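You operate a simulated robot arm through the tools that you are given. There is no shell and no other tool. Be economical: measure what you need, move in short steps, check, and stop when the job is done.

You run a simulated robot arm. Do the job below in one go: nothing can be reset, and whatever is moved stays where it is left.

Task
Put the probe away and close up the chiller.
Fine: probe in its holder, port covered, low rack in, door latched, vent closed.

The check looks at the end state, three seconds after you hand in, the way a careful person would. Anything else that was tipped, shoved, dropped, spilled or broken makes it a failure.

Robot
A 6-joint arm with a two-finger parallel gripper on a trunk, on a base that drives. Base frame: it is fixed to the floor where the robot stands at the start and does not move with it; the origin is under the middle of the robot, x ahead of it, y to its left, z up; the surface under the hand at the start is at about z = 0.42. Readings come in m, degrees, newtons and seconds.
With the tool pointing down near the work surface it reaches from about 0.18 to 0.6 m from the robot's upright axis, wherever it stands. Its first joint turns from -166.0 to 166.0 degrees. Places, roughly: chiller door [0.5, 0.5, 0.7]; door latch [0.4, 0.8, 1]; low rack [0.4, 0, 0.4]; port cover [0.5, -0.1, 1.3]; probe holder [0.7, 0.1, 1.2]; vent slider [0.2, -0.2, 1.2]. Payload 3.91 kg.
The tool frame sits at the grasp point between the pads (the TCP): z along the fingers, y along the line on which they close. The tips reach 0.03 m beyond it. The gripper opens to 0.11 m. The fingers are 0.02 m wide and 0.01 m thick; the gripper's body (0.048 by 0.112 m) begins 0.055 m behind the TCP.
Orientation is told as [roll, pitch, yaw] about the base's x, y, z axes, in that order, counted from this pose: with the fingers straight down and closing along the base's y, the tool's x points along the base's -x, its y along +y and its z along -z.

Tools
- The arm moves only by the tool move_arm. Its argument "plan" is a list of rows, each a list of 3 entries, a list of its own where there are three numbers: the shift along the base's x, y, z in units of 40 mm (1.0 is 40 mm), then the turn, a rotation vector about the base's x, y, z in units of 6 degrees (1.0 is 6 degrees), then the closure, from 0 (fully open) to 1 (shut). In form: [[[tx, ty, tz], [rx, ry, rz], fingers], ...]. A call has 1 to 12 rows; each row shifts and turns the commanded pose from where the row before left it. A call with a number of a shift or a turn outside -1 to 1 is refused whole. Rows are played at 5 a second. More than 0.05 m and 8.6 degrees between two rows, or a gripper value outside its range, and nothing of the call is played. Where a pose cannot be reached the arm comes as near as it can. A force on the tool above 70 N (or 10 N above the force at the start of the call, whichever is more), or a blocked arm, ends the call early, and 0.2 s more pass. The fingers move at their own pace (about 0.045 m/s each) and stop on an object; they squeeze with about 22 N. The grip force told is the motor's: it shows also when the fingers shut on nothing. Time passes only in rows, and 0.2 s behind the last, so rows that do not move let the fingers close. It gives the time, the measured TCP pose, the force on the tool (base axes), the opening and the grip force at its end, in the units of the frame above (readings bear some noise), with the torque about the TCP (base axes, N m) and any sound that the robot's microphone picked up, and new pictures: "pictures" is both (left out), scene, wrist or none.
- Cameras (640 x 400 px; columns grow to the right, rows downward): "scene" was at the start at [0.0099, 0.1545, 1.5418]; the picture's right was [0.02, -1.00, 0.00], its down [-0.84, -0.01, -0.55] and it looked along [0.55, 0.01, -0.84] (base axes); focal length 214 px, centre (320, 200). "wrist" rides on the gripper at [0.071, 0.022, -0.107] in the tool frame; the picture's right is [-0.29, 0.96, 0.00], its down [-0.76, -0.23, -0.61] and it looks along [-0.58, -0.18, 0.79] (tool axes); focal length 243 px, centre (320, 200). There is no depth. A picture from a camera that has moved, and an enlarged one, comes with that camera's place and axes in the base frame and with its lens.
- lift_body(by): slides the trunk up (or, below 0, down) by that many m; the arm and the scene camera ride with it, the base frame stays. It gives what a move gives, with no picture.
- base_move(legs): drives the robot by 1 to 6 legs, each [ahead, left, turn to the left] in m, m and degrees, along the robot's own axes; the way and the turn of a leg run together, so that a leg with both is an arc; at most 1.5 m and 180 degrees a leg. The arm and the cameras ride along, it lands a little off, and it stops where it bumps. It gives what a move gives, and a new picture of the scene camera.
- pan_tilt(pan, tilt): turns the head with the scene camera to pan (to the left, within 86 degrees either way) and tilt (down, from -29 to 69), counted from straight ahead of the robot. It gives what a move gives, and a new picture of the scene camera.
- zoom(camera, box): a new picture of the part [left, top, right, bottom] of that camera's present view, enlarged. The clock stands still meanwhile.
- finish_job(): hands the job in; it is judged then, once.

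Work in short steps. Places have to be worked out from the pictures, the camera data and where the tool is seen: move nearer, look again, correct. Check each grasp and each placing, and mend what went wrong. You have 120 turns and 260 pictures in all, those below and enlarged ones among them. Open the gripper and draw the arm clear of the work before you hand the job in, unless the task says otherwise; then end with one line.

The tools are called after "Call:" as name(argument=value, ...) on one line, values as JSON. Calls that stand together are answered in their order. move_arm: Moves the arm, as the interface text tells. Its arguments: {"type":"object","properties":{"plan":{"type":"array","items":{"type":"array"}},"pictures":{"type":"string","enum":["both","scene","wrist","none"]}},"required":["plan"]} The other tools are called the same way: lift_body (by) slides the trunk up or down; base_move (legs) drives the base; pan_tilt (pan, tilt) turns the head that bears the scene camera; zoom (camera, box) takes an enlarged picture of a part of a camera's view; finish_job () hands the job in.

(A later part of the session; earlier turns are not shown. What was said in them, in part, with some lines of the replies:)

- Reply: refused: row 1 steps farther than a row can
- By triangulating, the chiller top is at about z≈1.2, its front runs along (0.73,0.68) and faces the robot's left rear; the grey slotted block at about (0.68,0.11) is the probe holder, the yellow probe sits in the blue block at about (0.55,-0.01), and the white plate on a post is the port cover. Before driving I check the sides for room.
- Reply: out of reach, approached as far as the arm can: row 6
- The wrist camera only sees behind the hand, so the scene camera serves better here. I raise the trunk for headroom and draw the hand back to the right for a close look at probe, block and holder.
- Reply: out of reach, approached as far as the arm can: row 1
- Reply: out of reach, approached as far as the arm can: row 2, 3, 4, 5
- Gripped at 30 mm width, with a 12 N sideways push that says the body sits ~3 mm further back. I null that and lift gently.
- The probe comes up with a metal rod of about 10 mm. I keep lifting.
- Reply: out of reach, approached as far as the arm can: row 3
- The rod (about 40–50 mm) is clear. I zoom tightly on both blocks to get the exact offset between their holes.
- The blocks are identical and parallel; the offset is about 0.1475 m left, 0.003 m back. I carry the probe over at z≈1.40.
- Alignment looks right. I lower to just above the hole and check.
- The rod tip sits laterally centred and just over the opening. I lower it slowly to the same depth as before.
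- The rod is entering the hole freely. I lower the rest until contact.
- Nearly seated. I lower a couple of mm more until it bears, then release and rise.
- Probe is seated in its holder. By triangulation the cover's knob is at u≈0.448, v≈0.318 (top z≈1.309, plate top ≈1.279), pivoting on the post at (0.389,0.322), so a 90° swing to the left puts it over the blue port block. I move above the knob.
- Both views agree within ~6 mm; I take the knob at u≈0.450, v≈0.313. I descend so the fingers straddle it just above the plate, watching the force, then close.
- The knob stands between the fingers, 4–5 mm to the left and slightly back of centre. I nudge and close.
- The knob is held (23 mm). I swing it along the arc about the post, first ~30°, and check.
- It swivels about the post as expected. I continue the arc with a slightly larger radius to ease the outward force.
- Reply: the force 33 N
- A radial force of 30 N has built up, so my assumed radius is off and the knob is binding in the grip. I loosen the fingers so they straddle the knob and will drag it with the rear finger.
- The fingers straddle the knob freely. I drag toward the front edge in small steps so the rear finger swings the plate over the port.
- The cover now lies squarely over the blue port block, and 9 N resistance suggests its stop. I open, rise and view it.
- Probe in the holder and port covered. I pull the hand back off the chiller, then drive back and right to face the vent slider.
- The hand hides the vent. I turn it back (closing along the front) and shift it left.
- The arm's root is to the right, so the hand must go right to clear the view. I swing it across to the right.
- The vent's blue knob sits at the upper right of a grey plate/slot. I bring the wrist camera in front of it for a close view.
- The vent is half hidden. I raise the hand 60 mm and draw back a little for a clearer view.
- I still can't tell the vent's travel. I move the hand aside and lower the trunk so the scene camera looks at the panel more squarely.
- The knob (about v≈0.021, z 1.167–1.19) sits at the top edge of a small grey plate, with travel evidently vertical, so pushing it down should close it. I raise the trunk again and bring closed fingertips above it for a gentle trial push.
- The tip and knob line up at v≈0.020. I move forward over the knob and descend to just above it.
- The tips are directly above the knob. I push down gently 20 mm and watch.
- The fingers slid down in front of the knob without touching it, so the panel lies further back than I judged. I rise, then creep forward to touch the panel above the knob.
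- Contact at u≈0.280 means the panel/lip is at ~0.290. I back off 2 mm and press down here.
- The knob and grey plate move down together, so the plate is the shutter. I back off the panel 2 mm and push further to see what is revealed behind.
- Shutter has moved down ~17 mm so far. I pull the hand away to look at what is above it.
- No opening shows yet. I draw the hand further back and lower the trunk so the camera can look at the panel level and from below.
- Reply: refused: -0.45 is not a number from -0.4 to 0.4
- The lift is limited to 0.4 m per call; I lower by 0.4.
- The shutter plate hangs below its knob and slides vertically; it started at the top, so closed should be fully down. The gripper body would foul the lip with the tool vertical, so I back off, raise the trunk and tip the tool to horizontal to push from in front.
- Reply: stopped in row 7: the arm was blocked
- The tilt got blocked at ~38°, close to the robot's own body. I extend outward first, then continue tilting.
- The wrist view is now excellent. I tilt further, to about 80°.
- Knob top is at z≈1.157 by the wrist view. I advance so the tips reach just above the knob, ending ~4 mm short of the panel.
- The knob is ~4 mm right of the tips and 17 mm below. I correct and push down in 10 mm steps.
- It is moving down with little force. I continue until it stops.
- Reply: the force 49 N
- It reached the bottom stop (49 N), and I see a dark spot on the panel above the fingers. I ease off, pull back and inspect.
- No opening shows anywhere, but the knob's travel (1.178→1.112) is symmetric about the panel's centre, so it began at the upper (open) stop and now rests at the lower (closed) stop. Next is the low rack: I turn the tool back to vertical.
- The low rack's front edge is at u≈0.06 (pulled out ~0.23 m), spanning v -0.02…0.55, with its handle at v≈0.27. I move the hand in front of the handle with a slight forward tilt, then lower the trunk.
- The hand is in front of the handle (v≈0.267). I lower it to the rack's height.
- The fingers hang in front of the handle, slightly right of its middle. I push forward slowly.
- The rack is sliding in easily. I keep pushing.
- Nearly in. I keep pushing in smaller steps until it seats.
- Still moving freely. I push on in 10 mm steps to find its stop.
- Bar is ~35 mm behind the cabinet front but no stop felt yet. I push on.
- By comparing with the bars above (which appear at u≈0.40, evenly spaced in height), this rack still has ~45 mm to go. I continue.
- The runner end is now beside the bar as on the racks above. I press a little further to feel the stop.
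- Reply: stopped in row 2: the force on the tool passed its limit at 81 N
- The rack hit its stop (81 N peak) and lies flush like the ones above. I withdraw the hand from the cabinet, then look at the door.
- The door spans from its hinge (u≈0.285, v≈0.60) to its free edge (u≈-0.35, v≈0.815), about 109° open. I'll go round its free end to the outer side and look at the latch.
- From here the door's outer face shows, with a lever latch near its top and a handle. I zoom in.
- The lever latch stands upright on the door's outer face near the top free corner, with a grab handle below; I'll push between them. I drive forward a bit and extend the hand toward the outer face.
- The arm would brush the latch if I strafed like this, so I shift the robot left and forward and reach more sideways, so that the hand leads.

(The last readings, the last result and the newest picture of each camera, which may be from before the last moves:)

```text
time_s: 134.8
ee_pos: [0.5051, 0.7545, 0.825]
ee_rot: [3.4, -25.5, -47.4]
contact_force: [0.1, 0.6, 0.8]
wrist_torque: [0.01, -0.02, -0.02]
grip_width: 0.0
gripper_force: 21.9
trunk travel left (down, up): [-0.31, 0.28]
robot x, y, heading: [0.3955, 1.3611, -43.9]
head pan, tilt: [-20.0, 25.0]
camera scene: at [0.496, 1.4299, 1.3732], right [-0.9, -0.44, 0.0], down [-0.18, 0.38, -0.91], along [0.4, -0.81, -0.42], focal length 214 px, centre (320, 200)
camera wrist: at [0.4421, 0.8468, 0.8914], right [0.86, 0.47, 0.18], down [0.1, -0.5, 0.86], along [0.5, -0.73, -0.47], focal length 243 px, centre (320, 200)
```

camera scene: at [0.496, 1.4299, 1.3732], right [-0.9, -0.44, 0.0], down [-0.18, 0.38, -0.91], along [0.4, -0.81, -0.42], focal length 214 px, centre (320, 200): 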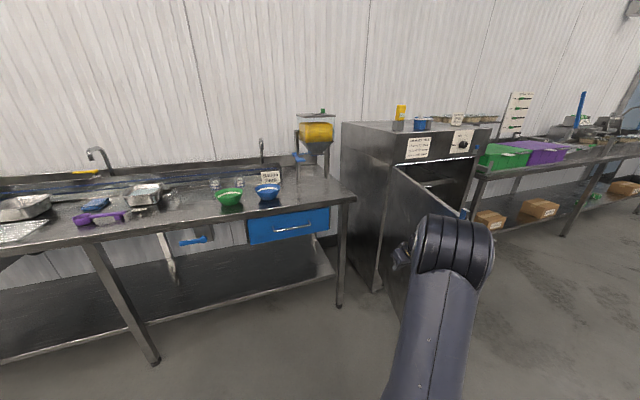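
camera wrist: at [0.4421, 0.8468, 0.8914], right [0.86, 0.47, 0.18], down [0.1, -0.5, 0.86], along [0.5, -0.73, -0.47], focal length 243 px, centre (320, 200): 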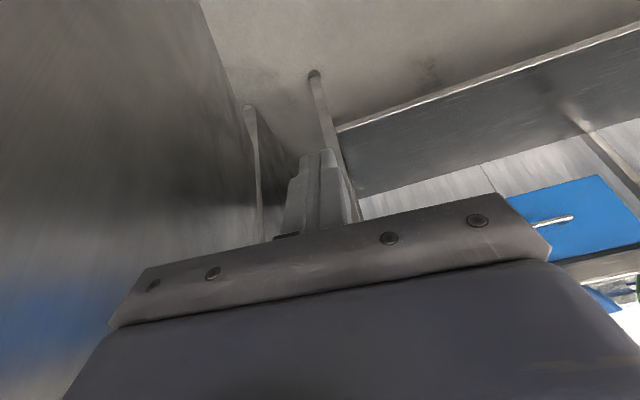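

The elbow would meet the latch this way. Better to face the door's outer side squarely: I pull the hand in front of the robot, then turn and shift so the arm points straight at the door.

Call:
move_arm(plan=[[[0.415, 0.989, 0], [0, 0, 0], 1], [[0.415, 0.989, 0], [0, 0, 0], 1], [[0.415, 0.989, 0], [0, 0, 0], 1], [[0.415, 0.989, 0], [0, 0, 0], 1], [[0.415, 0.989, 0], [0, 0, 0], 1], [[0.415, 0.989, 0], [0, 0, 0], 1], [[0.415, 0.989, 0], [0, 0, 0], 1], [[0.415, 0.989, 0], [0, 0, 0], 1], [[0.415, 0.989, 0], [0, 0, 0], 1]], pictures="none")

Call:
base_move(legs=[[0, 0, -76], [0, 0.4, 0]])

Call:
pan_tilt(pan=0, tilt=35)

```text
time_s: 136.8
ee_pos: [0.6557, 1.1128, 0.8229]
ee_rot: [3.4, -25.5, -47.3]
contact_force: [-1.4, -0.1, 0.5]
wrist_torque: [0.0, 0.0, 0.01]
grip_width: 0.0003
gripper_force: 21.8
trunk travel left (down, up): [-0.31, 0.28]
robot x, y, heading: [0.3924, 1.3612, -44.1]
head pan, tilt: [-20.0, 25.0]
```

```text
time_s: 142.6
ee_pos: [0.5625, 0.8444, 0.8233]
ee_rot: [3.4, -25.4, -123.2]
contact_force: [0.3, 0.1, 0.4]
wrist_torque: [-0.01, 0.03, 0.0]
grip_width: 0.0
gripper_force: 22.1
trunk travel left (down, up): [-0.31, 0.28]
robot x, y, heading: [0.7405, 1.1597, -120.0]
head pan, tilt: [-20.0, 25.0]
camera scene: at [0.8317, 1.0772, 1.3732], right [-0.64, 0.76, 0.0], down [0.32, 0.27, -0.91], along [-0.69, -0.58, -0.42], focal length 214 px, centre (320, 200)
```

scene: 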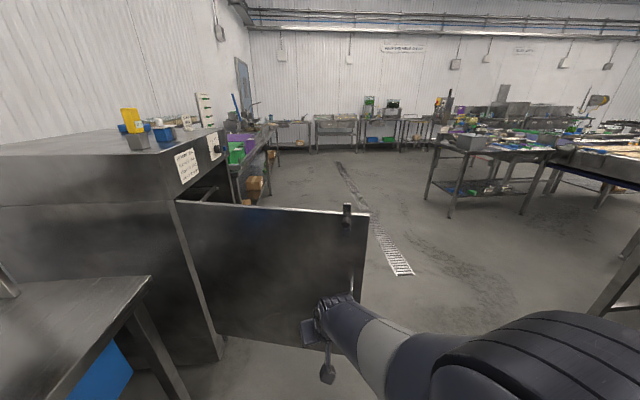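

```text
time_s: 143.4
ee_pos: [0.5631, 0.8445, 0.8226]
ee_rot: [3.4, -25.5, -123.2]
contact_force: [1.1, 0.3, 0.5]
wrist_torque: [0.0, 0.01, 0.0]
grip_width: 0.0001
gripper_force: 22.1
trunk travel left (down, up): [-0.31, 0.28]
robot x, y, heading: [0.7409, 1.1618, -120.1]
head pan, tilt: [0.0, 35.0]
camera scene: at [0.8583, 1.0601, 1.3575], right [-0.87, 0.5, 0.0], down [0.29, 0.5, -0.82], along [-0.41, -0.71, -0.57], focal length 214 px, centre (320, 200)
```

scene: 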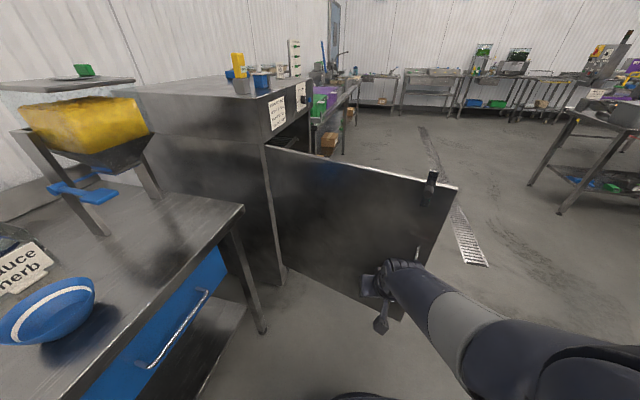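

The arm now points squarely at the door's outer face, between latch and handle. I drive forward to make contact and push the door round.

Call:
base_move(legs=[[0.22, 0, 0]])

Call:
base_move(legs=[[0.2, 0, 0]])

```text
time_s: 145.0
ee_pos: [0.4565, 0.6585, 0.8227]
ee_rot: [3.4, -25.6, -123.2]
contact_force: [-0.1, 0.5, -0.7]
wrist_torque: [-0.01, 0.0, 0.0]
grip_width: 0.0
gripper_force: 21.8
trunk travel left (down, up): [-0.31, 0.28]
robot x, y, heading: [0.6364, 0.9795, -120.0]
head pan, tilt: [0.0, 35.0]
camera scene: at [0.7516, 0.8743, 1.3575], right [-0.87, 0.5, 0.0], down [0.29, 0.5, -0.82], along [-0.41, -0.71, -0.57], focal length 214 px, centre (320, 200)
```

scene: 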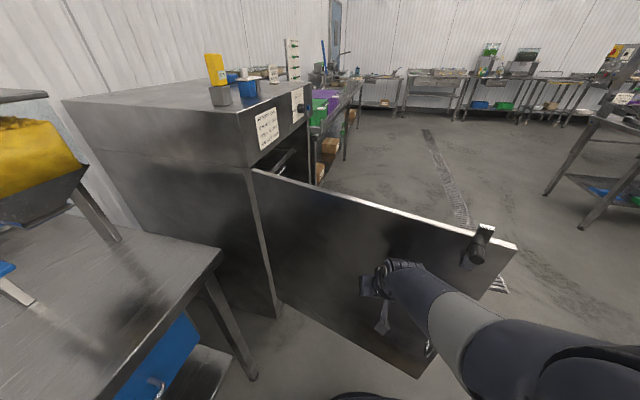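

```text
time_s: 146.6
ee_pos: [0.3584, 0.488, 0.8227]
ee_rot: [3.4, -25.4, -123.2]
contact_force: [0.2, -0.1, 0.4]
wrist_torque: [0.0, -0.01, 0.01]
grip_width: 0.0001
gripper_force: 22.1
trunk travel left (down, up): [-0.31, 0.28]
robot x, y, heading: [0.5349, 0.8046, -120.2]
head pan, tilt: [0.0, 35.0]
camera scene: at [0.6534, 0.7033, 1.3575], right [-0.87, 0.5, 0.0], down [0.29, 0.5, -0.82], along [-0.41, -0.71, -0.57], focal length 214 px, centre (320, 200)
```

scene: 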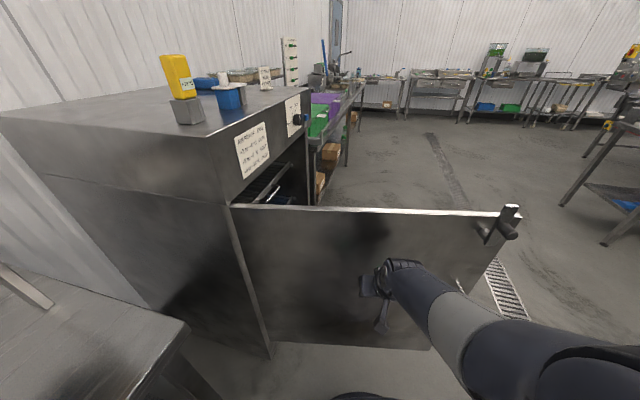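

The door follows smoothly. I push another 0.3 m the same way.

Call:
base_move(legs=[[0.28, 0, 0]])

```text
time_s: 148.6
ee_pos: [0.2208, 0.2462, 0.8223]
ee_rot: [3.4, -25.5, -123.1]
contact_force: [1.3, -0.2, -0.3]
wrist_torque: [0.0, 0.01, 0.01]
grip_width: 0.0
gripper_force: 22.0
trunk travel left (down, up): [-0.31, 0.28]
robot x, y, heading: [0.3991, 0.559, -119.9]
head pan, tilt: [0.0, 35.0]
camera scene: at [0.5154, 0.4622, 1.3575], right [-0.87, 0.5, 0.0], down [0.28, 0.5, -0.82], along [-0.41, -0.71, -0.57], focal length 214 px, centre (320, 200)
```

scene: 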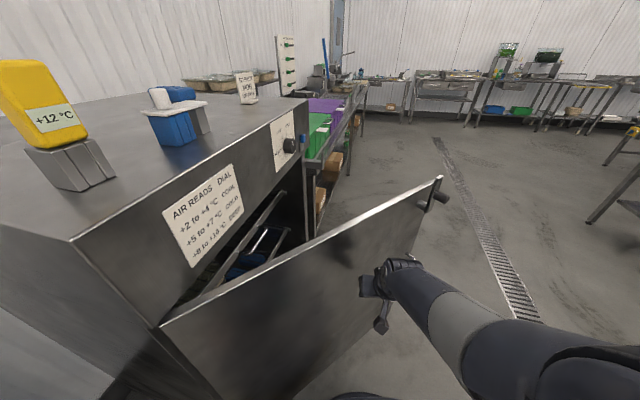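

The door is about half closed. I back off, go round to the front of the chiller and face it again for the final push.

Call:
base_move(legs=[[-0.15, 0, 0], [0, -0.5, 0], [0, 0, 76], [-0.2, 0, 0], [0, -0.5, 0]])

```text
time_s: 159.4
ee_pos: [-0.1897, 0.4716, 0.8227]
ee_rot: [3.4, -25.5, -47.8]
contact_force: [0.0, -0.3, -0.2]
wrist_torque: [0.03, -0.01, -0.02]
grip_width: 0.0
gripper_force: 22.0
trunk travel left (down, up): [-0.31, 0.28]
robot x, y, heading: [-0.4546, 0.7222, -44.6]
head pan, tilt: [0.0, 35.0]
camera scene: at [-0.3238, 0.8123, 1.3575], right [-0.7, -0.71, 0.0], down [-0.41, 0.4, -0.82], along [0.58, -0.57, -0.57], focal length 214 px, centre (320, 200)
```

scene: 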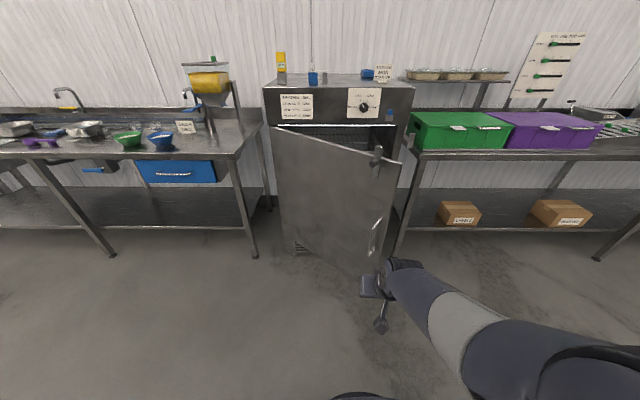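

Now I look closely at the latch lever on the door and the keeper on the cabinet.

Call:
zoom(camera="scene", box=[340, 110, 430, 200])

Call:
zoom(camera="scene", box=[260, 60, 440, 270])

```text
4.44 times, centred on (385, 155) of scene
camera zoom: at [-0.3238, 0.8123, 1.3575], right [-0.7, -0.71, 0.0], down [-0.41, 0.4, -0.82], along [0.58, -0.57, -0.57], focal length 953 px, centre (31, 400)
```

zoom: 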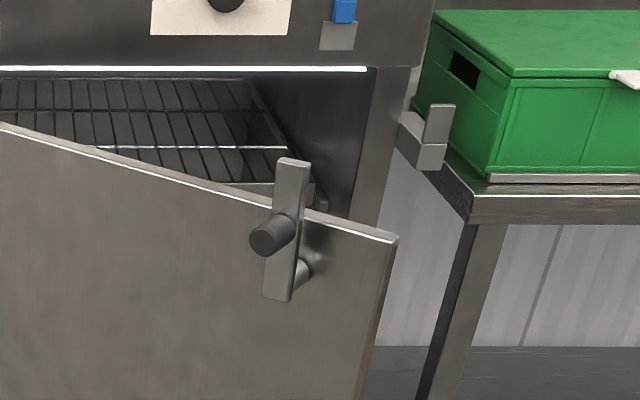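

```text
1.90 times, centred on (350, 165) of scene
camera zoom: at [-0.3238, 0.8123, 1.3575], right [-0.7, -0.71, 0.0], down [-0.41, 0.4, -0.82], along [0.58, -0.57, -0.57], focal length 408 px, centre (263, 267)
```

zoom: 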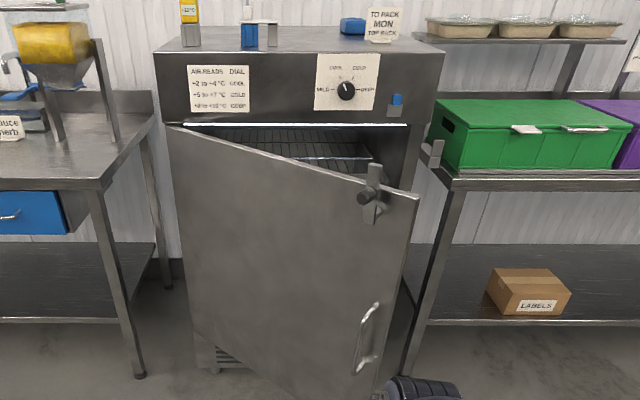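

The lever pivots near the door's top right corner and must swing from upright down to the right into the U-shaped keeper on the cabinet side. First I close the door by pushing left of the handle, at v≈0.33.

Call:
base_move(legs=[[0, 0.13, 0.6], [0.45, 0, 0]])

Call:
base_move(legs=[[0.12, 0, 0]])

```text
time_s: 163.0
ee_pos: [0.2329, 0.2514, 0.8223]
ee_rot: [3.4, -25.5, -47.0]
contact_force: [0.5, 0.6, 0.7]
wrist_torque: [0.02, -0.02, 0.02]
grip_width: 0.0
gripper_force: 22.1
trunk travel left (down, up): [-0.31, 0.28]
robot x, y, heading: [-0.0319, 0.4993, -43.7]
head pan, tilt: [0.0, 35.0]
camera scene: at [0.0937, 0.5906, 1.3575], right [-0.69, -0.72, 0.0], down [-0.41, 0.4, -0.82], along [0.59, -0.57, -0.57], focal length 214 px, centre (320, 200)
```

scene: 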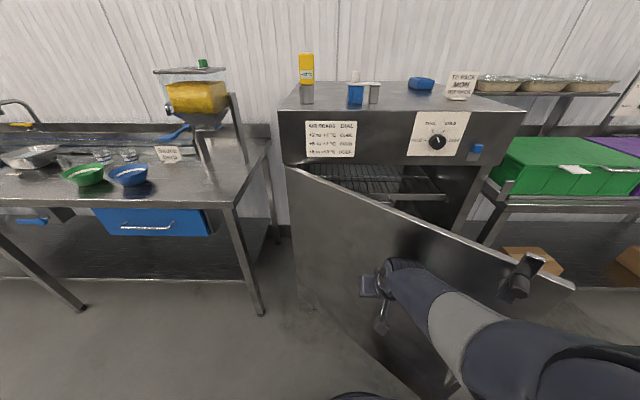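

```text
time_s: 164.3
ee_pos: [0.3184, 0.1667, 0.8226]
ee_rot: [3.4, -25.6, -47.2]
contact_force: [0.3, -0.1, -0.6]
wrist_torque: [-0.01, 0.02, 0.03]
grip_width: 0.0
gripper_force: 22.0
trunk travel left (down, up): [-0.31, 0.28]
robot x, y, heading: [0.0524, 0.4123, -43.8]
head pan, tilt: [0.0, 35.0]
camera scene: at [0.1816, 0.5062, 1.3575], right [-0.69, -0.72, 0.0], down [-0.41, 0.4, -0.82], along [0.59, -0.57, -0.57], focal length 214 px, centre (320, 200)
```

scene: 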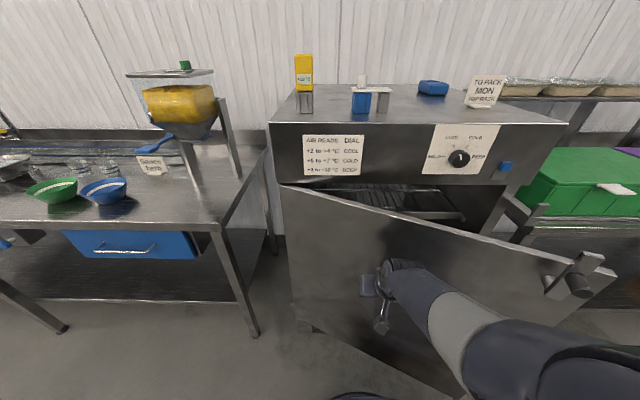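

Closing nicely. I drive 0.09 m further, then finish with the arm, which senses force.

Call:
base_move(legs=[[0.08, 0, 0]])

Call:
move_arm(plan=[[[0.27, -0.26, 0], [0, 0, 0], 1], [[0.27, -0.26, 0], [0, 0, 0], 1], [[0.27, -0.26, 0], [0, 0, 0], 1], [[0.27, -0.26, 0], [0, 0, 0], 1]], pictures="scene")

```text
time_s: 165.3
ee_pos: [0.378, 0.1103, 0.8223]
ee_rot: [3.4, -25.5, -47.3]
contact_force: [0.6, 0.8, -0.1]
wrist_torque: [0.03, 0.01, 0.04]
grip_width: 0.0
gripper_force: 22.2
trunk travel left (down, up): [-0.31, 0.28]
robot x, y, heading: [0.1163, 0.3589, -44.2]
head pan, tilt: [0.0, 35.0]
camera scene: at [0.2404, 0.4496, 1.3575], right [-0.69, -0.72, 0.0], down [-0.41, 0.4, -0.82], along [0.59, -0.57, -0.57], focal length 214 px, centre (320, 200)
```

scene: 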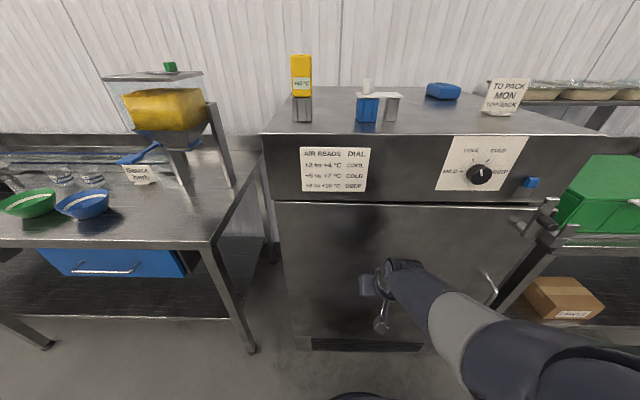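

```text
time_s: 166.3
ee_pos: [0.4237, 0.0689, 0.8216]
ee_rot: [3.4, -25.5, -47.1]
contact_force: [-0.6, -0.6, 1.2]
wrist_torque: [0.04, -0.02, -0.02]
grip_width: 0.0002
gripper_force: 22.4
trunk travel left (down, up): [-0.31, 0.28]
robot x, y, heading: [0.1112, 0.3609, -44.3]
head pan, tilt: [0.0, 35.0]
camera scene: at [0.2405, 0.4496, 1.3575], right [-0.69, -0.72, 0.0], down [-0.41, 0.4, -0.82], along [0.59, -0.57, -0.57], focal length 214 px, centre (320, 200)
```

scene: 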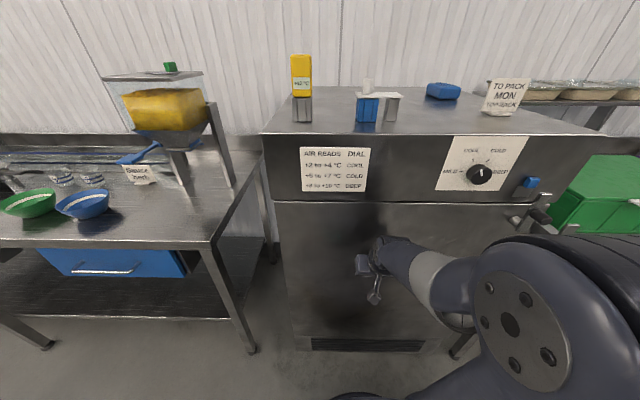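

The door looks nearly or fully closed. I push a little more to feel it seat and zoom on the edge.

Call:
move_arm(plan=[[[0.18, -0.174, 0], [0, 0, 0], 1], [[0.18, -0.174, 0], [0, 0, 0], 1]], pictures="none")

Call:
zoom(camera="scene", box=[480, 160, 600, 260])

```text
time_s: 166.9
ee_pos: [0.4356, 0.0554, 0.8222]
ee_rot: [3.4, -25.3, -47.2]
contact_force: [-7.3, 6.8, 2.9]
wrist_torque: [0.17, 0.1, 0.02]
grip_width: 0.0
gripper_force: 21.5
trunk travel left (down, up): [-0.31, 0.28]
robot x, y, heading: [0.112, 0.3609, -43.8]
head pan, tilt: [0.0, 35.0]
```

```text
4.00 times, centred on (540, 210) of scene
camera zoom: at [0.2397, 0.4503, 1.3575], right [-0.69, -0.72, 0.0], down [-0.41, 0.4, -0.82], along [0.59, -0.57, -0.57], focal length 858 px, centre (-560, 160)
```

zoom: 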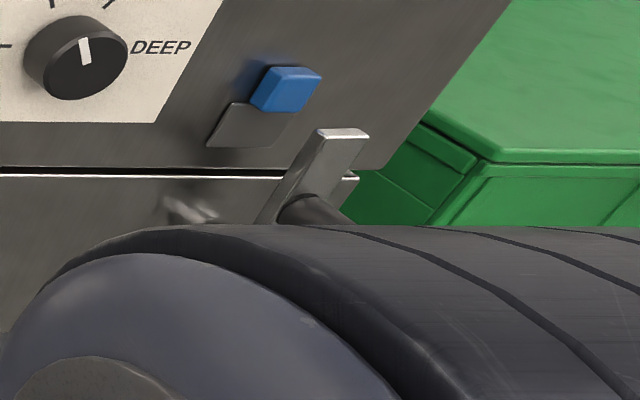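

The door is seated (10 N contact). Now the latch: I back away, shift right in front of the lever, and raise the trunk.

Call:
move_arm(plan=[[[-0.72, 0.69, 0], [0.695, 0.719, 0], 1], [[-0.72, 0.69, 0], [0.695, 0.719, 0], 1], [[-0.72, 0.69, 0], [0.695, 0.719, 0], 1], [[-0.5, 0.48, 0], [0.695, 0.719, 0], 1]], pictures="none")

Call:
base_move(legs=[[-0.2, 0, 0], [0, -0.25, 0]])

Call:
lift_body(by=0.18)

Call:
pan_tilt(pan=-10, tilt=35)

```text
time_s: 167.9
ee_pos: [0.3302, 0.1553, 0.8247]
ee_rot: [2.1, -1.4, -47.0]
contact_force: [0.8, 0.7, 0.0]
wrist_torque: [0.0, 0.0, -0.03]
grip_width: 0.0
gripper_force: 21.8
trunk travel left (down, up): [-0.31, 0.28]
robot x, y, heading: [0.115, 0.3581, -43.9]
head pan, tilt: [0.0, 35.0]
```

```text
time_s: 170.9
ee_pos: [0.0184, 0.1171, 0.8235]
ee_rot: [2.1, -1.7, -46.9]
contact_force: [0.0, 0.1, 0.2]
wrist_torque: [0.0, 0.02, -0.01]
grip_width: 0.0
gripper_force: 21.4
trunk travel left (down, up): [-0.31, 0.28]
robot x, y, heading: [-0.1974, 0.318, -43.8]
head pan, tilt: [0.0, 35.0]
camera scene: at [-0.072, 0.412, 1.3574], right [-0.69, -0.72, 0.0], down [-0.41, 0.4, -0.82], along [0.59, -0.57, -0.57], focal length 214 px, centre (320, 200)
```

scene: 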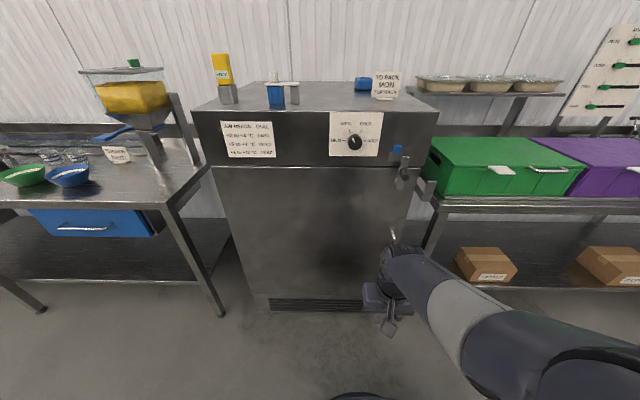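

```text
time_s: 172.9
ee_pos: [0.0188, 0.1179, 1.0049]
ee_rot: [2.1, -1.6, -46.9]
contact_force: [0.2, 0.4, 0.4]
wrist_torque: [-0.03, 0.02, 0.02]
grip_width: 0.0001
gripper_force: 22.0
trunk travel left (down, up): [-0.49, 0.1]
robot x, y, heading: [-0.1972, 0.3185, -43.8]
head pan, tilt: [0.0, 35.0]
```

```text
time_s: 173.7
ee_pos: [0.0181, 0.1179, 1.0037]
ee_rot: [2.2, -1.7, -46.9]
contact_force: [0.3, -0.1, 0.1]
wrist_torque: [0.02, -0.04, -0.02]
grip_width: 0.0
gripper_force: 21.7
trunk travel left (down, up): [-0.49, 0.1]
robot x, y, heading: [-0.1983, 0.3228, -43.8]
head pan, tilt: [-10.0, 35.0]
camera scene: at [-0.0837, 0.4018, 1.5375], right [-0.81, -0.59, 0.0], down [-0.34, 0.46, -0.82], along [0.48, -0.66, -0.57], focal length 214 px, centre (320, 200)
```

scene: 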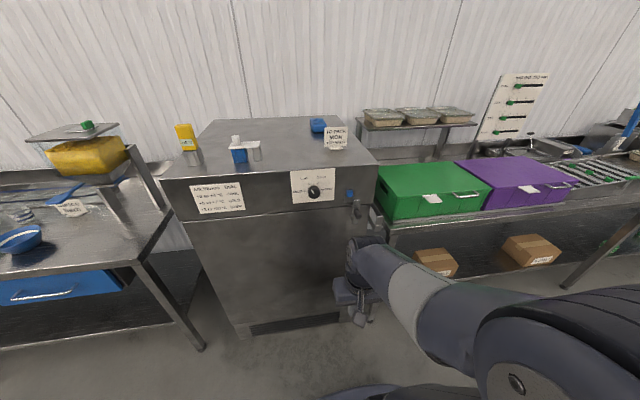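

The door is shut. I zoom in on the lever for its location.

Call:
zoom(camera="scene", box=[330, 170, 400, 250])

```text
5.00 times, centred on (365, 210) of scene
camera zoom: at [-0.0837, 0.4018, 1.5375], right [-0.81, -0.59, 0.0], down [-0.34, 0.46, -0.82], along [0.48, -0.66, -0.57], focal length 1072 px, centre (95, 150)
```

zoom: 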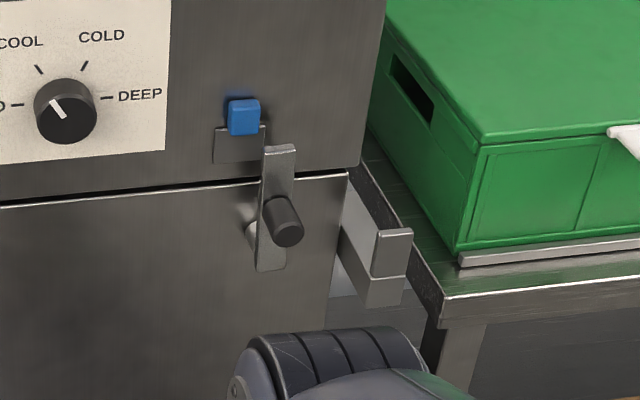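

Lever: pivot about v≈-0.006, z≈1.006; knob at v≈-0.003, z≈1.058, sticking out from u≈0.245 to 0.205; keeper slot at v≈-0.105. I move closer and bring the open fingers in front of the knob.

Call:
base_move(legs=[[0.1, 0, 0]])

Call:
move_arm(plan=[[[0.1, -0.966, 0.34], [0, 0, 0.45], 0.35], [[0.1, -0.966, 0.34], [0, 0, 0], 0.35], [[0.1, -0.966, 0.34], [0, 0, 0], 0.35], [[0.1, -0.966, 0.34], [0, 0, 0], 0.35]])

Call:
zoom(camera="wrist", box=[220, 60, 420, 220])

```text
time_s: 174.8
ee_pos: [0.0895, 0.0485, 1.0037]
ee_rot: [2.2, -1.6, -47.1]
contact_force: [-0.2, -0.2, 0.5]
wrist_torque: [0.02, 0.0, 0.02]
grip_width: 0.0001
gripper_force: 21.9
trunk travel left (down, up): [-0.49, 0.1]
robot x, y, heading: [-0.127, 0.2514, -43.9]
head pan, tilt: [-10.0, 35.0]
camera scene: at [-0.0115, 0.3322, 1.5375], right [-0.81, -0.59, 0.0], down [-0.34, 0.46, -0.82], along [0.48, -0.66, -0.57], focal length 214 px, centre (320, 200)
```

scene: 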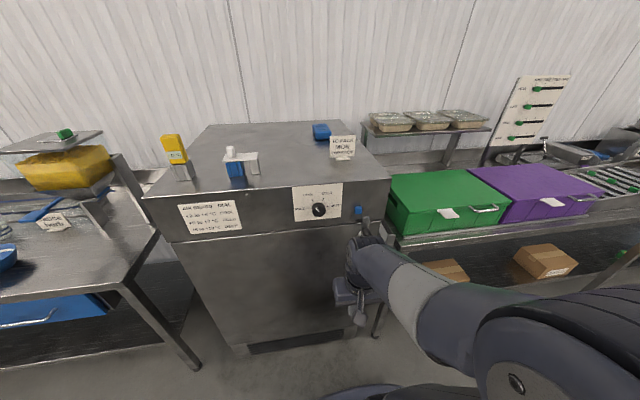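

```text
time_s: 175.8
ee_pos: [0.1029, -0.106, 1.0569]
ee_rot: [2.1, -1.4, -44.3]
contact_force: [0.5, 0.1, 0.5]
wrist_torque: [0.0, -0.04, -0.02]
grip_width: 0.0715
gripper_force: 0.0
trunk travel left (down, up): [-0.49, 0.1]
robot x, y, heading: [-0.1232, 0.2515, -44.2]
head pan, tilt: [-10.0, 35.0]
camera scene: at [-0.0116, 0.3322, 1.5374], right [-0.81, -0.59, 0.0], down [-0.34, 0.46, -0.82], along [0.48, -0.66, -0.57], focal length 214 px, centre (320, 200)
camera wrist: at [0.0641, -0.0409, 1.1636], right [0.87, 0.48, 0.04], down [0.36, -0.7, 0.62], along [0.33, -0.53, -0.78], focal length 243 px, centre (320, 200)
```

scene: 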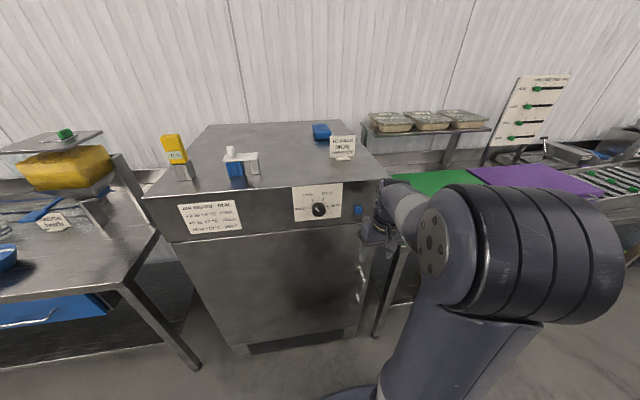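
wrist: 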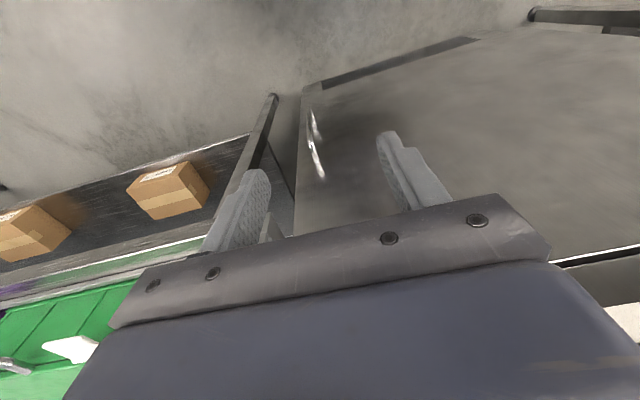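

```text
2.50 times, centred on (320, 140) of wrist
camera zoom: at [0.0641, -0.0409, 1.1636], right [0.87, 0.48, 0.04], down [0.36, -0.7, 0.62], along [0.33, -0.53, -0.78], focal length 606 px, centre (320, 350)
```

zoom: 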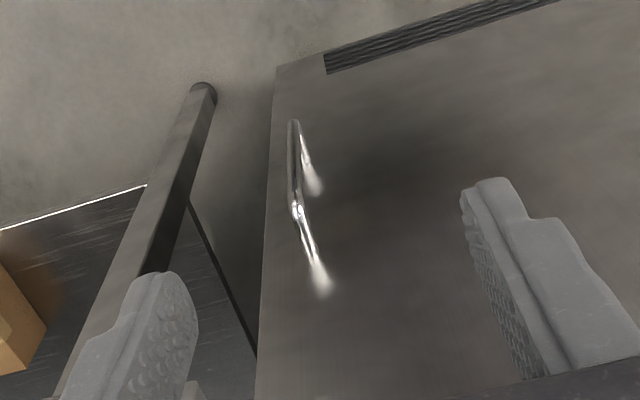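

The knob is hidden under the hand's body in this view, but the numbers agree (TCP v=-0.005). I advance to straddle the knob.

Call:
move_arm(plan=[[[0.41, -0.4, 0], [0, 0, 0], 0.35], [[0.41, -0.4, 0], [0, 0, 0], 0.35], [[0.41, -0.4, 0], [0, 0, 0], 0.35]])

Call:
zoom(camera="wrist", box=[220, 60, 420, 220])

Call:
zoom(camera="scene", box=[330, 160, 430, 260])

```text
time_s: 176.6
ee_pos: [0.1555, -0.1537, 1.0595]
ee_rot: [2.1, -1.5, -44.3]
contact_force: [-0.4, 0.6, -0.2]
wrist_torque: [0.0, -0.01, 0.01]
grip_width: 0.0717
gripper_force: 0.1
trunk travel left (down, up): [-0.49, 0.1]
robot x, y, heading: [-0.124, 0.2521, -44.0]
head pan, tilt: [-10.0, 35.0]
camera scene: at [-0.0116, 0.3322, 1.5375], right [-0.81, -0.59, 0.0], down [-0.34, 0.46, -0.82], along [0.48, -0.66, -0.57], focal length 214 px, centre (320, 200)
camera wrist: at [0.1152, -0.0891, 1.1656], right [0.87, 0.48, 0.04], down [0.36, -0.7, 0.62], along [0.33, -0.53, -0.78], focal length 243 px, centre (320, 200)
```

scene: 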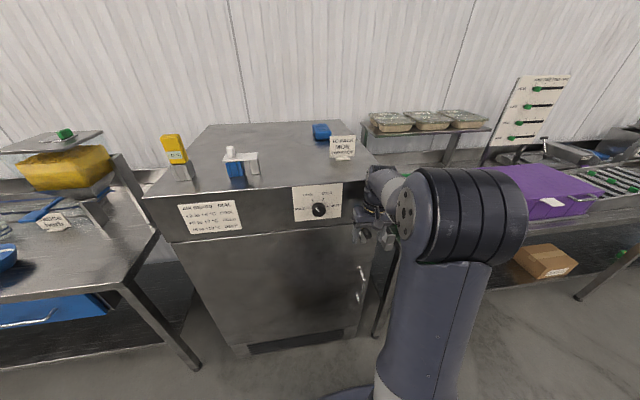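
wrist: 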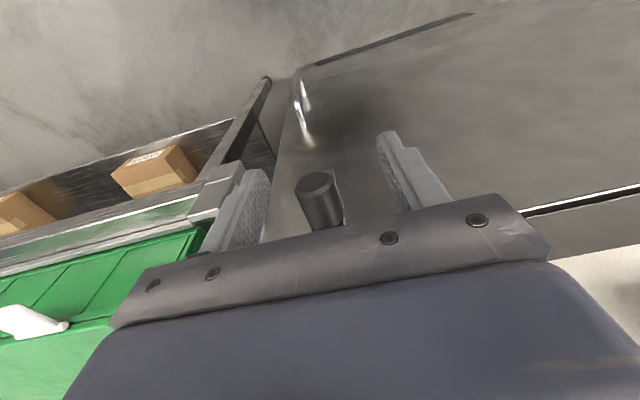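

```text
2.50 times, centred on (320, 140) of wrist
camera zoom: at [0.1152, -0.0891, 1.1656], right [0.87, 0.48, 0.04], down [0.36, -0.7, 0.62], along [0.33, -0.53, -0.78], focal length 606 px, centre (320, 350)
```

zoom: 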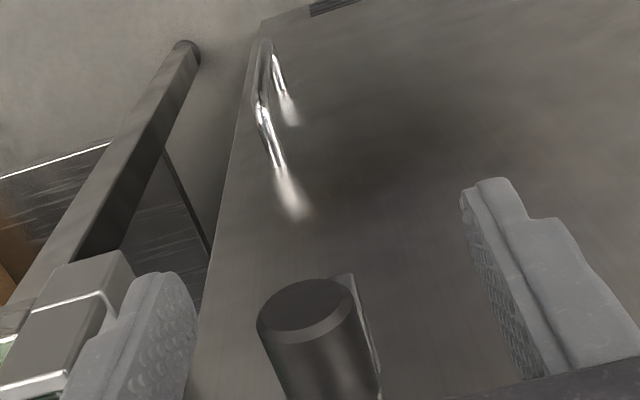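

```text
4.00 times, centred on (380, 210) of scene
camera zoom: at [-0.0116, 0.3322, 1.5375], right [-0.81, -0.59, 0.0], down [-0.34, 0.46, -0.82], along [0.48, -0.66, -0.57], focal length 858 px, centre (80, 160)
```

zoom: 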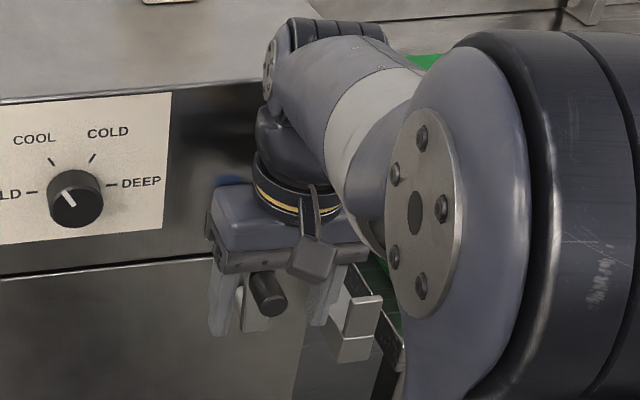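

The knob sits between the fingers, its end about level with the finger centres. I go 8 mm deeper, centre, and close.

Call:
move_arm(plan=[[[0.11, -0.175, 0], [0, 0, 0], 0.35], [[0, 0, 0], [0, 0, 0], 1], [[0, 0, 0], [0, 0, 0], 1], [[0, 0, 0], [0, 0, 0], 1], [[0, 0, 0], [0, 0, 0], 1]], pictures="wrist")

Call:
zoom(camera="scene", box=[330, 160, 430, 260])

```text
time_s: 177.8
ee_pos: [0.1564, -0.1624, 1.0594]
ee_rot: [2.1, -1.5, -44.4]
contact_force: [-12.0, -11.2, -1.4]
wrist_torque: [-0.22, 0.32, -0.29]
grip_width: 0.0234
gripper_force: 42.1
trunk travel left (down, up): [-0.49, 0.1]
robot x, y, heading: [-0.1269, 0.2519, -44.1]
head pan, tilt: [-10.0, 35.0]
camera wrist: at [0.117, -0.0974, 1.1651], right [0.88, 0.48, 0.04], down [0.36, -0.7, 0.62], along [0.33, -0.53, -0.78], focal length 243 px, centre (320, 200)
```

wrist: 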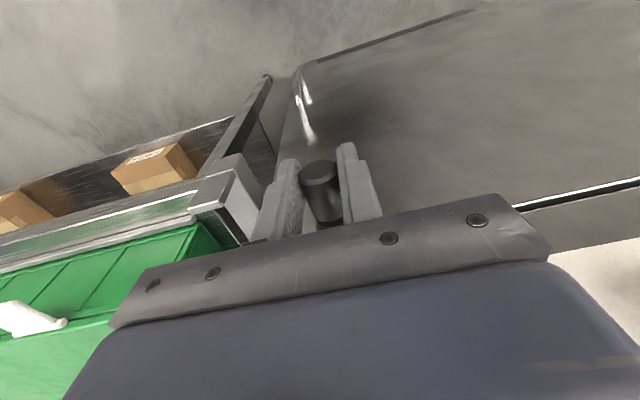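

```text
4.00 times, centred on (380, 210) of scene
camera zoom: at [-0.0132, 0.3305, 1.5376], right [-0.81, -0.59, 0.0], down [-0.34, 0.46, -0.82], along [0.48, -0.66, -0.57], focal length 858 px, centre (80, 160)
```

zoom: 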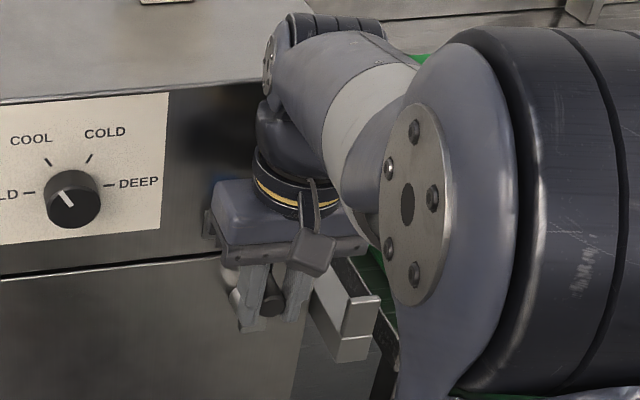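

The knob is gripped (23 mm). I swing it along the arc to the right, first ~30°, and check forces.

Call:
move_arm(plan=[[[-0.15, -0.157, -0.01], [0, 0, 0], 1], [[-0.15, -0.157, -0.035], [0, 0, 0], 1], [[-0.11, -0.113, -0.055], [0, 0, 0], 1], [[-0.11, -0.113, -0.075], [0, 0, 0], 1]], pictures="wrist")

Call:
zoom(camera="scene", box=[330, 160, 430, 260])

```text
time_s: 178.8
ee_pos: [0.1371, -0.1819, 1.0523]
ee_rot: [2.0, -1.5, -44.3]
contact_force: [5.9, 5.3, 2.6]
wrist_torque: [0.53, -0.12, -0.34]
grip_width: 0.0231
gripper_force: 44.9
trunk travel left (down, up): [-0.49, 0.1]
robot x, y, heading: [-0.1288, 0.2496, -44.1]
head pan, tilt: [-10.0, 35.0]
camera wrist: at [0.0982, -0.1166, 1.1579], right [0.87, 0.48, 0.04], down [0.36, -0.7, 0.62], along [0.33, -0.53, -0.78], focal length 243 px, centre (320, 200)
```

wrist: 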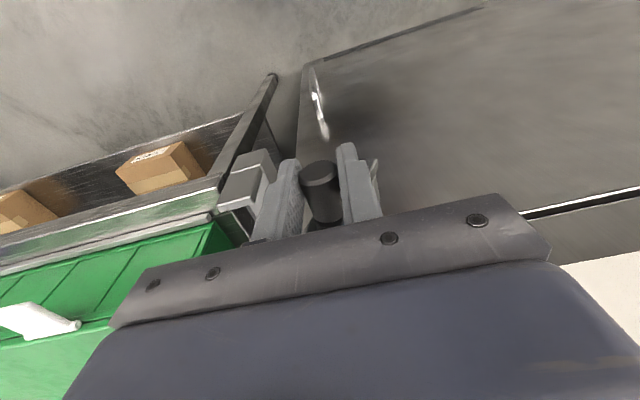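

```text
4.00 times, centred on (380, 210) of scene
camera zoom: at [-0.0107, 0.3331, 1.5373], right [-0.81, -0.59, 0.0], down [-0.34, 0.46, -0.82], along [0.48, -0.66, -0.57], focal length 858 px, centre (80, 160)
```

zoom: 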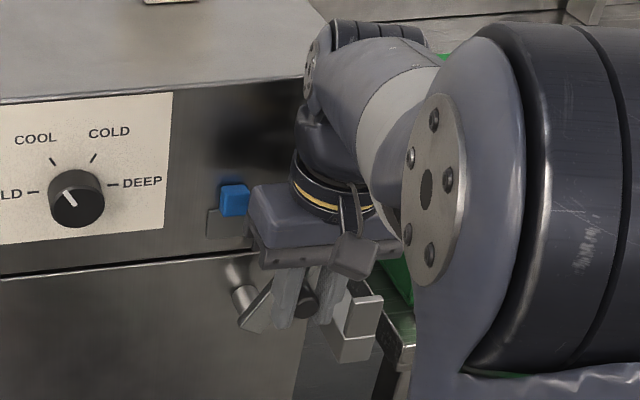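

The lever is turning about its pivot with small forces. I continue to ~60°.

Call:
move_arm(plan=[[[-0.094, -0.097, -0.1], [0, 0, 0], 1], [[-0.094, -0.097, -0.105], [0, 0, 0], 1], [[-0.071, -0.074, -0.125], [0, 0, 0], 1], [[-0.071, -0.074, -0.145], [0, 0, 0], 1]], pictures="wrist")

Call:
zoom(camera="scene", box=[330, 160, 430, 260])

```text
time_s: 179.8
ee_pos: [0.1241, -0.1956, 1.0309]
ee_rot: [2.1, -1.4, -44.2]
contact_force: [2.5, 8.9, 0.2]
wrist_torque: [0.47, 0.05, -0.28]
grip_width: 0.0236
gripper_force: 44.8
trunk travel left (down, up): [-0.49, 0.1]
robot x, y, heading: [-0.1258, 0.2482, -43.8]
head pan, tilt: [-10.0, 35.0]
camera wrist: at [0.0849, -0.1305, 1.1378], right [0.87, 0.48, 0.04], down [0.36, -0.7, 0.62], along [0.33, -0.53, -0.79], focal length 243 px, centre (320, 200)
```

wrist: 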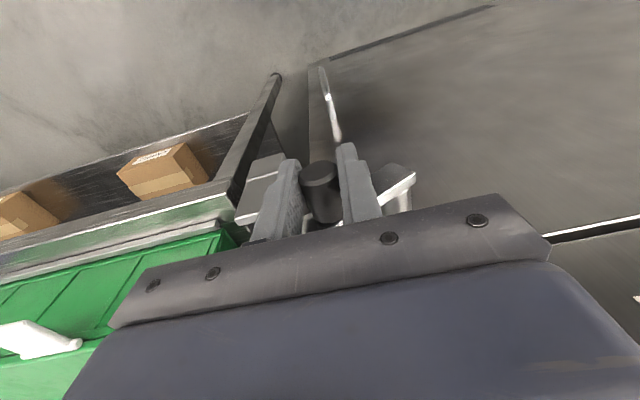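

```text
4.00 times, centred on (380, 210) of scene
camera zoom: at [-0.0113, 0.3334, 1.5373], right [-0.81, -0.59, 0.0], down [-0.34, 0.46, -0.82], along [0.48, -0.66, -0.57], focal length 858 px, centre (80, 160)
```

zoom: 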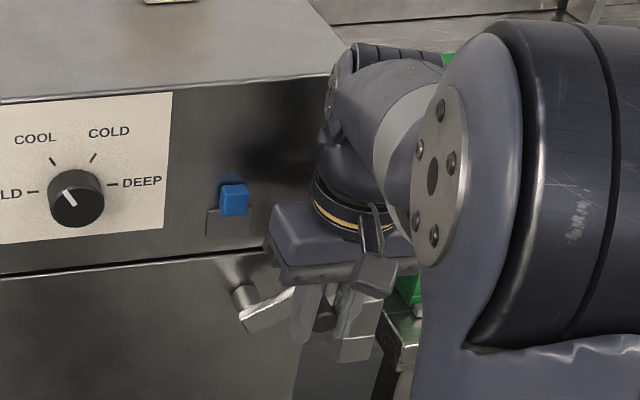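

About 60° now. I finish the swing down into the keeper.

Call:
move_arm(plan=[[[-0.045, -0.047, -0.15], [0, 0, 0], 1], [[-0.045, -0.047, -0.16], [0, 0, 0], 1], [[-0.02, -0.02, -0.17], [0, 0, 0], 1], [[-0.01, -0.01, -0.17], [0, 0, 0], 1]], pictures="wrist")

Call:
zoom(camera="scene", box=[330, 180, 430, 280])

```text
time_s: 180.8
ee_pos: [0.1214, -0.2005, 1.015]
ee_rot: [1.7, -2.4, -44.2]
contact_force: [10.0, 19.6, 62.3]
wrist_torque: [-0.91, 2.27, -0.02]
grip_width: 0.0233
gripper_force: 44.8
trunk travel left (down, up): [-0.49, 0.1]
robot x, y, heading: [-0.1241, 0.2506, -43.9]
head pan, tilt: [-10.0, 35.0]
camera wrist: at [0.0806, -0.1328, 1.119], right [0.87, 0.49, 0.04], down [0.35, -0.69, 0.63], along [0.33, -0.54, -0.77], focal length 243 px, centre (320, 200)
```

wrist: 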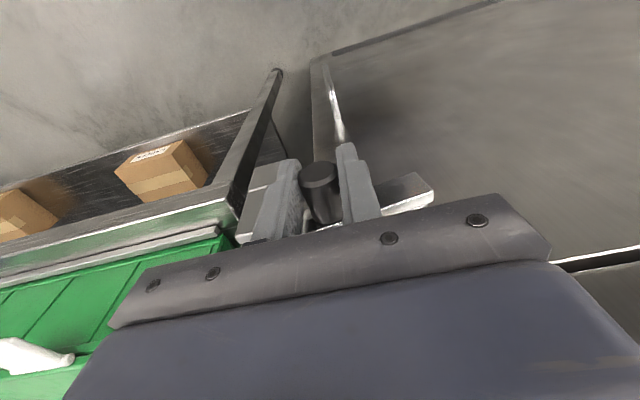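

```text
4.00 times, centred on (380, 230) of scene
camera zoom: at [-0.0122, 0.339, 1.5382], right [-0.81, -0.59, 0.0], down [-0.34, 0.46, -0.82], along [0.48, -0.66, -0.57], focal length 858 px, centre (80, 80)
```

zoom: 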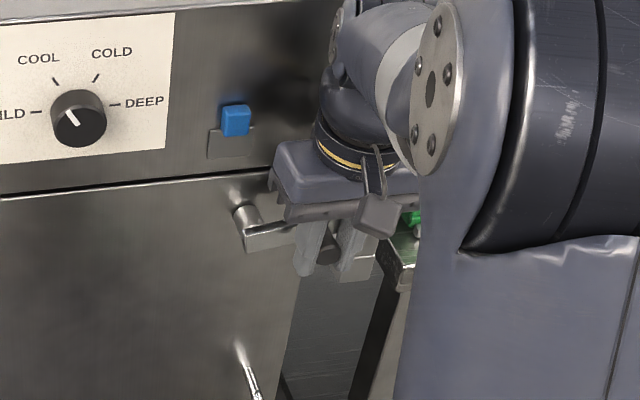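

A firm stop (62 N) with the lever nearly horizontal. I ease off, open slightly, withdraw and inspect.

Call:
move_arm(plan=[[[0, 0, 0.2], [0, 0, 0], 1], [[0, 0, 0], [0, 0, 0], 0.65], [[0, 0, 0], [0, 0, 0], 0.65], [[-0.4, 0.39, 0], [0, 0, 0], 0.65], [[-0.6, 0.58, 0], [0, 0, 0], 0.65], [[-0.8, 0.77, 0], [0, 0, 0], 0.65], [[-0.6, 0.9, 0], [0, 0, 0], 0.65]], pictures="scene")

Call:
zoom(camera="scene", box=[320, 180, 420, 280])

```text
time_s: 182.4
ee_pos: [0.0249, -0.095, 1.0146]
ee_rot: [2.1, -1.4, -44.2]
contact_force: [0.4, -0.1, -0.9]
wrist_torque: [0.02, 0.02, 0.01]
grip_width: 0.0384
gripper_force: 0.0
trunk travel left (down, up): [-0.49, 0.1]
robot x, y, heading: [-0.1242, 0.2517, -44.1]
head pan, tilt: [-10.0, 35.0]
camera scene: at [-0.012, 0.3325, 1.5374], right [-0.81, -0.59, 0.0], down [-0.34, 0.46, -0.82], along [0.48, -0.66, -0.57], focal length 214 px, centre (320, 200)
```

scene: 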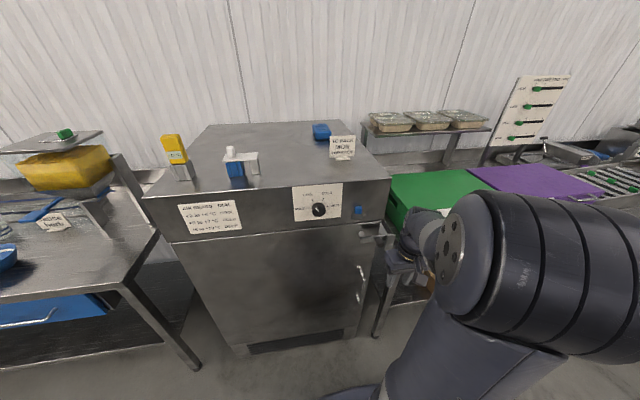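

```text
4.00 times, centred on (370, 230) of scene
camera zoom: at [-0.012, 0.3325, 1.5374], right [-0.81, -0.59, 0.0], down [-0.34, 0.46, -0.82], along [0.48, -0.66, -0.57], focal length 858 px, centre (120, 80)
```

zoom: 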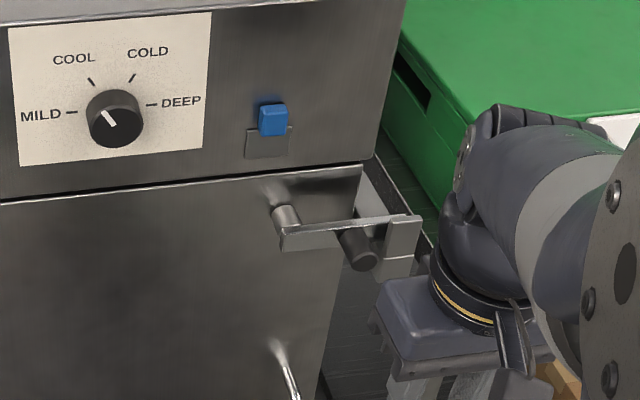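

The lever now lies horizontal with its end behind the keeper's tab. I drive back clear of the chiller and take a final look at everything.

Call:
base_move(legs=[[-0.3, 0, 0]])

Call:
pan_tilt(pan=-5, tilt=35)

Call:
zoom(camera="scene", box=[180, 80, 420, 290])

Call:
zoom(camera="scene", box=[310, 140, 400, 220])

```text
time_s: 184.4
ee_pos: [-0.1911, 0.11, 1.0153]
ee_rot: [2.2, -1.5, -44.6]
contact_force: [0.0, -0.2, 0.2]
wrist_torque: [0.01, 0.02, -0.01]
grip_width: 0.0387
gripper_force: 0.0
trunk travel left (down, up): [-0.49, 0.1]
robot x, y, heading: [-0.3399, 0.4617, -43.9]
head pan, tilt: [-10.0, 35.0]
camera scene: at [-0.2248, 0.5387, 1.5375], right [-0.81, -0.58, 0.0], down [-0.34, 0.47, -0.82], along [0.48, -0.66, -0.57], focal length 214 px, centre (320, 200)
```

scene: 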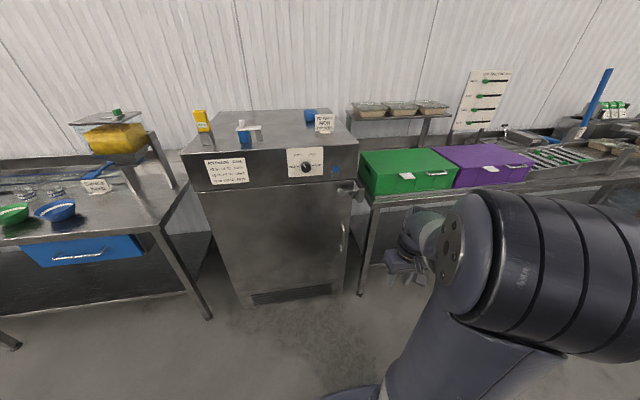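

```text
time_s: 185.1
ee_pos: [-0.1915, 0.1108, 1.0142]
ee_rot: [2.1, -1.6, -44.5]
contact_force: [0.0, 0.2, 0.2]
wrist_torque: [0.01, 0.0, 0.02]
grip_width: 0.0383
gripper_force: 0.0
trunk travel left (down, up): [-0.49, 0.1]
robot x, y, heading: [-0.3369, 0.46, -44.2]
head pan, tilt: [-5.0, 35.0]
camera scene: at [-0.2187, 0.5433, 1.5375], right [-0.76, -0.65, 0.0], down [-0.37, 0.43, -0.82], along [0.53, -0.62, -0.57], focal length 214 px, centre (320, 200)
```

scene: 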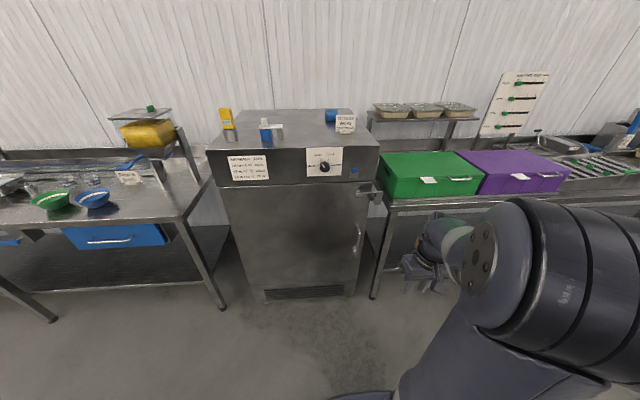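

```text
1.90 times, centred on (300, 185) of scene
camera zoom: at [-0.2187, 0.5433, 1.5375], right [-0.76, -0.65, 0.0], down [-0.37, 0.43, -0.82], along [0.53, -0.62, -0.57], focal length 408 px, centre (358, 229)
```

zoom: 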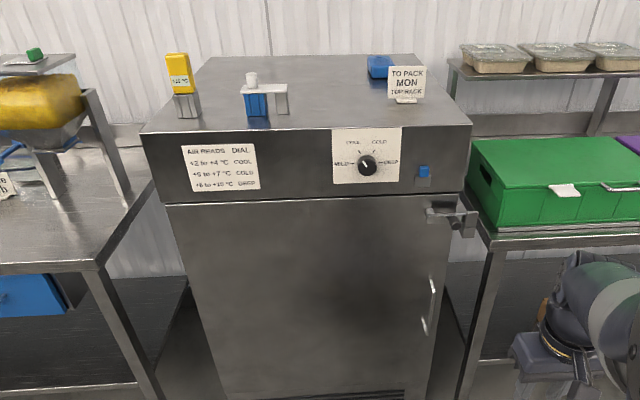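

```text
5.00 times, centred on (355, 180) of scene
camera zoom: at [-0.2187, 0.5433, 1.5375], right [-0.76, -0.65, 0.0], down [-0.37, 0.43, -0.82], along [0.53, -0.62, -0.57], focal length 1072 px, centre (145, 300)
```

zoom: 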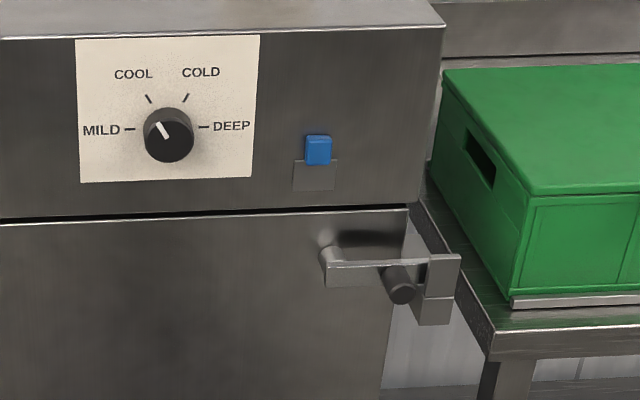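

All is as wanted: probe in the grey holder, cover over the blue port block, door shut with the lever in its keeper, vent shutter at its lower stop, dial untouched. I open the gripper fully and hand in.

Call:
move_arm(plan=[[[0, 0, 0], [0, 0, 0], 0], [[0, 0, 0], [0, 0, 0], 0], [[0, 0, 0], [0, 0, 0], 0]], pictures="none")

Call:
finish_job()

```text
time_s: 185.9
ee_pos: [-0.1902, 0.111, 1.0142]
ee_rot: [2.1, -1.5, -44.5]
contact_force: [0.2, 0.1, 0.1]
wrist_torque: [0.01, 0.03, 0.0]
grip_width: 0.1092
gripper_force: 0.2
trunk travel left (down, up): [-0.49, 0.1]
robot x, y, heading: [-0.3402, 0.4577, -44.3]
head pan, tilt: [-5.0, 35.0]
```

```text
The job is handed in.
```

The probe is in its holder, the port is covered, the low rack is fully in, and the door is shut and latched. The vent slider is at its lower stop, which I took to be closed: the panel has no marking or visible opening to confirm it.
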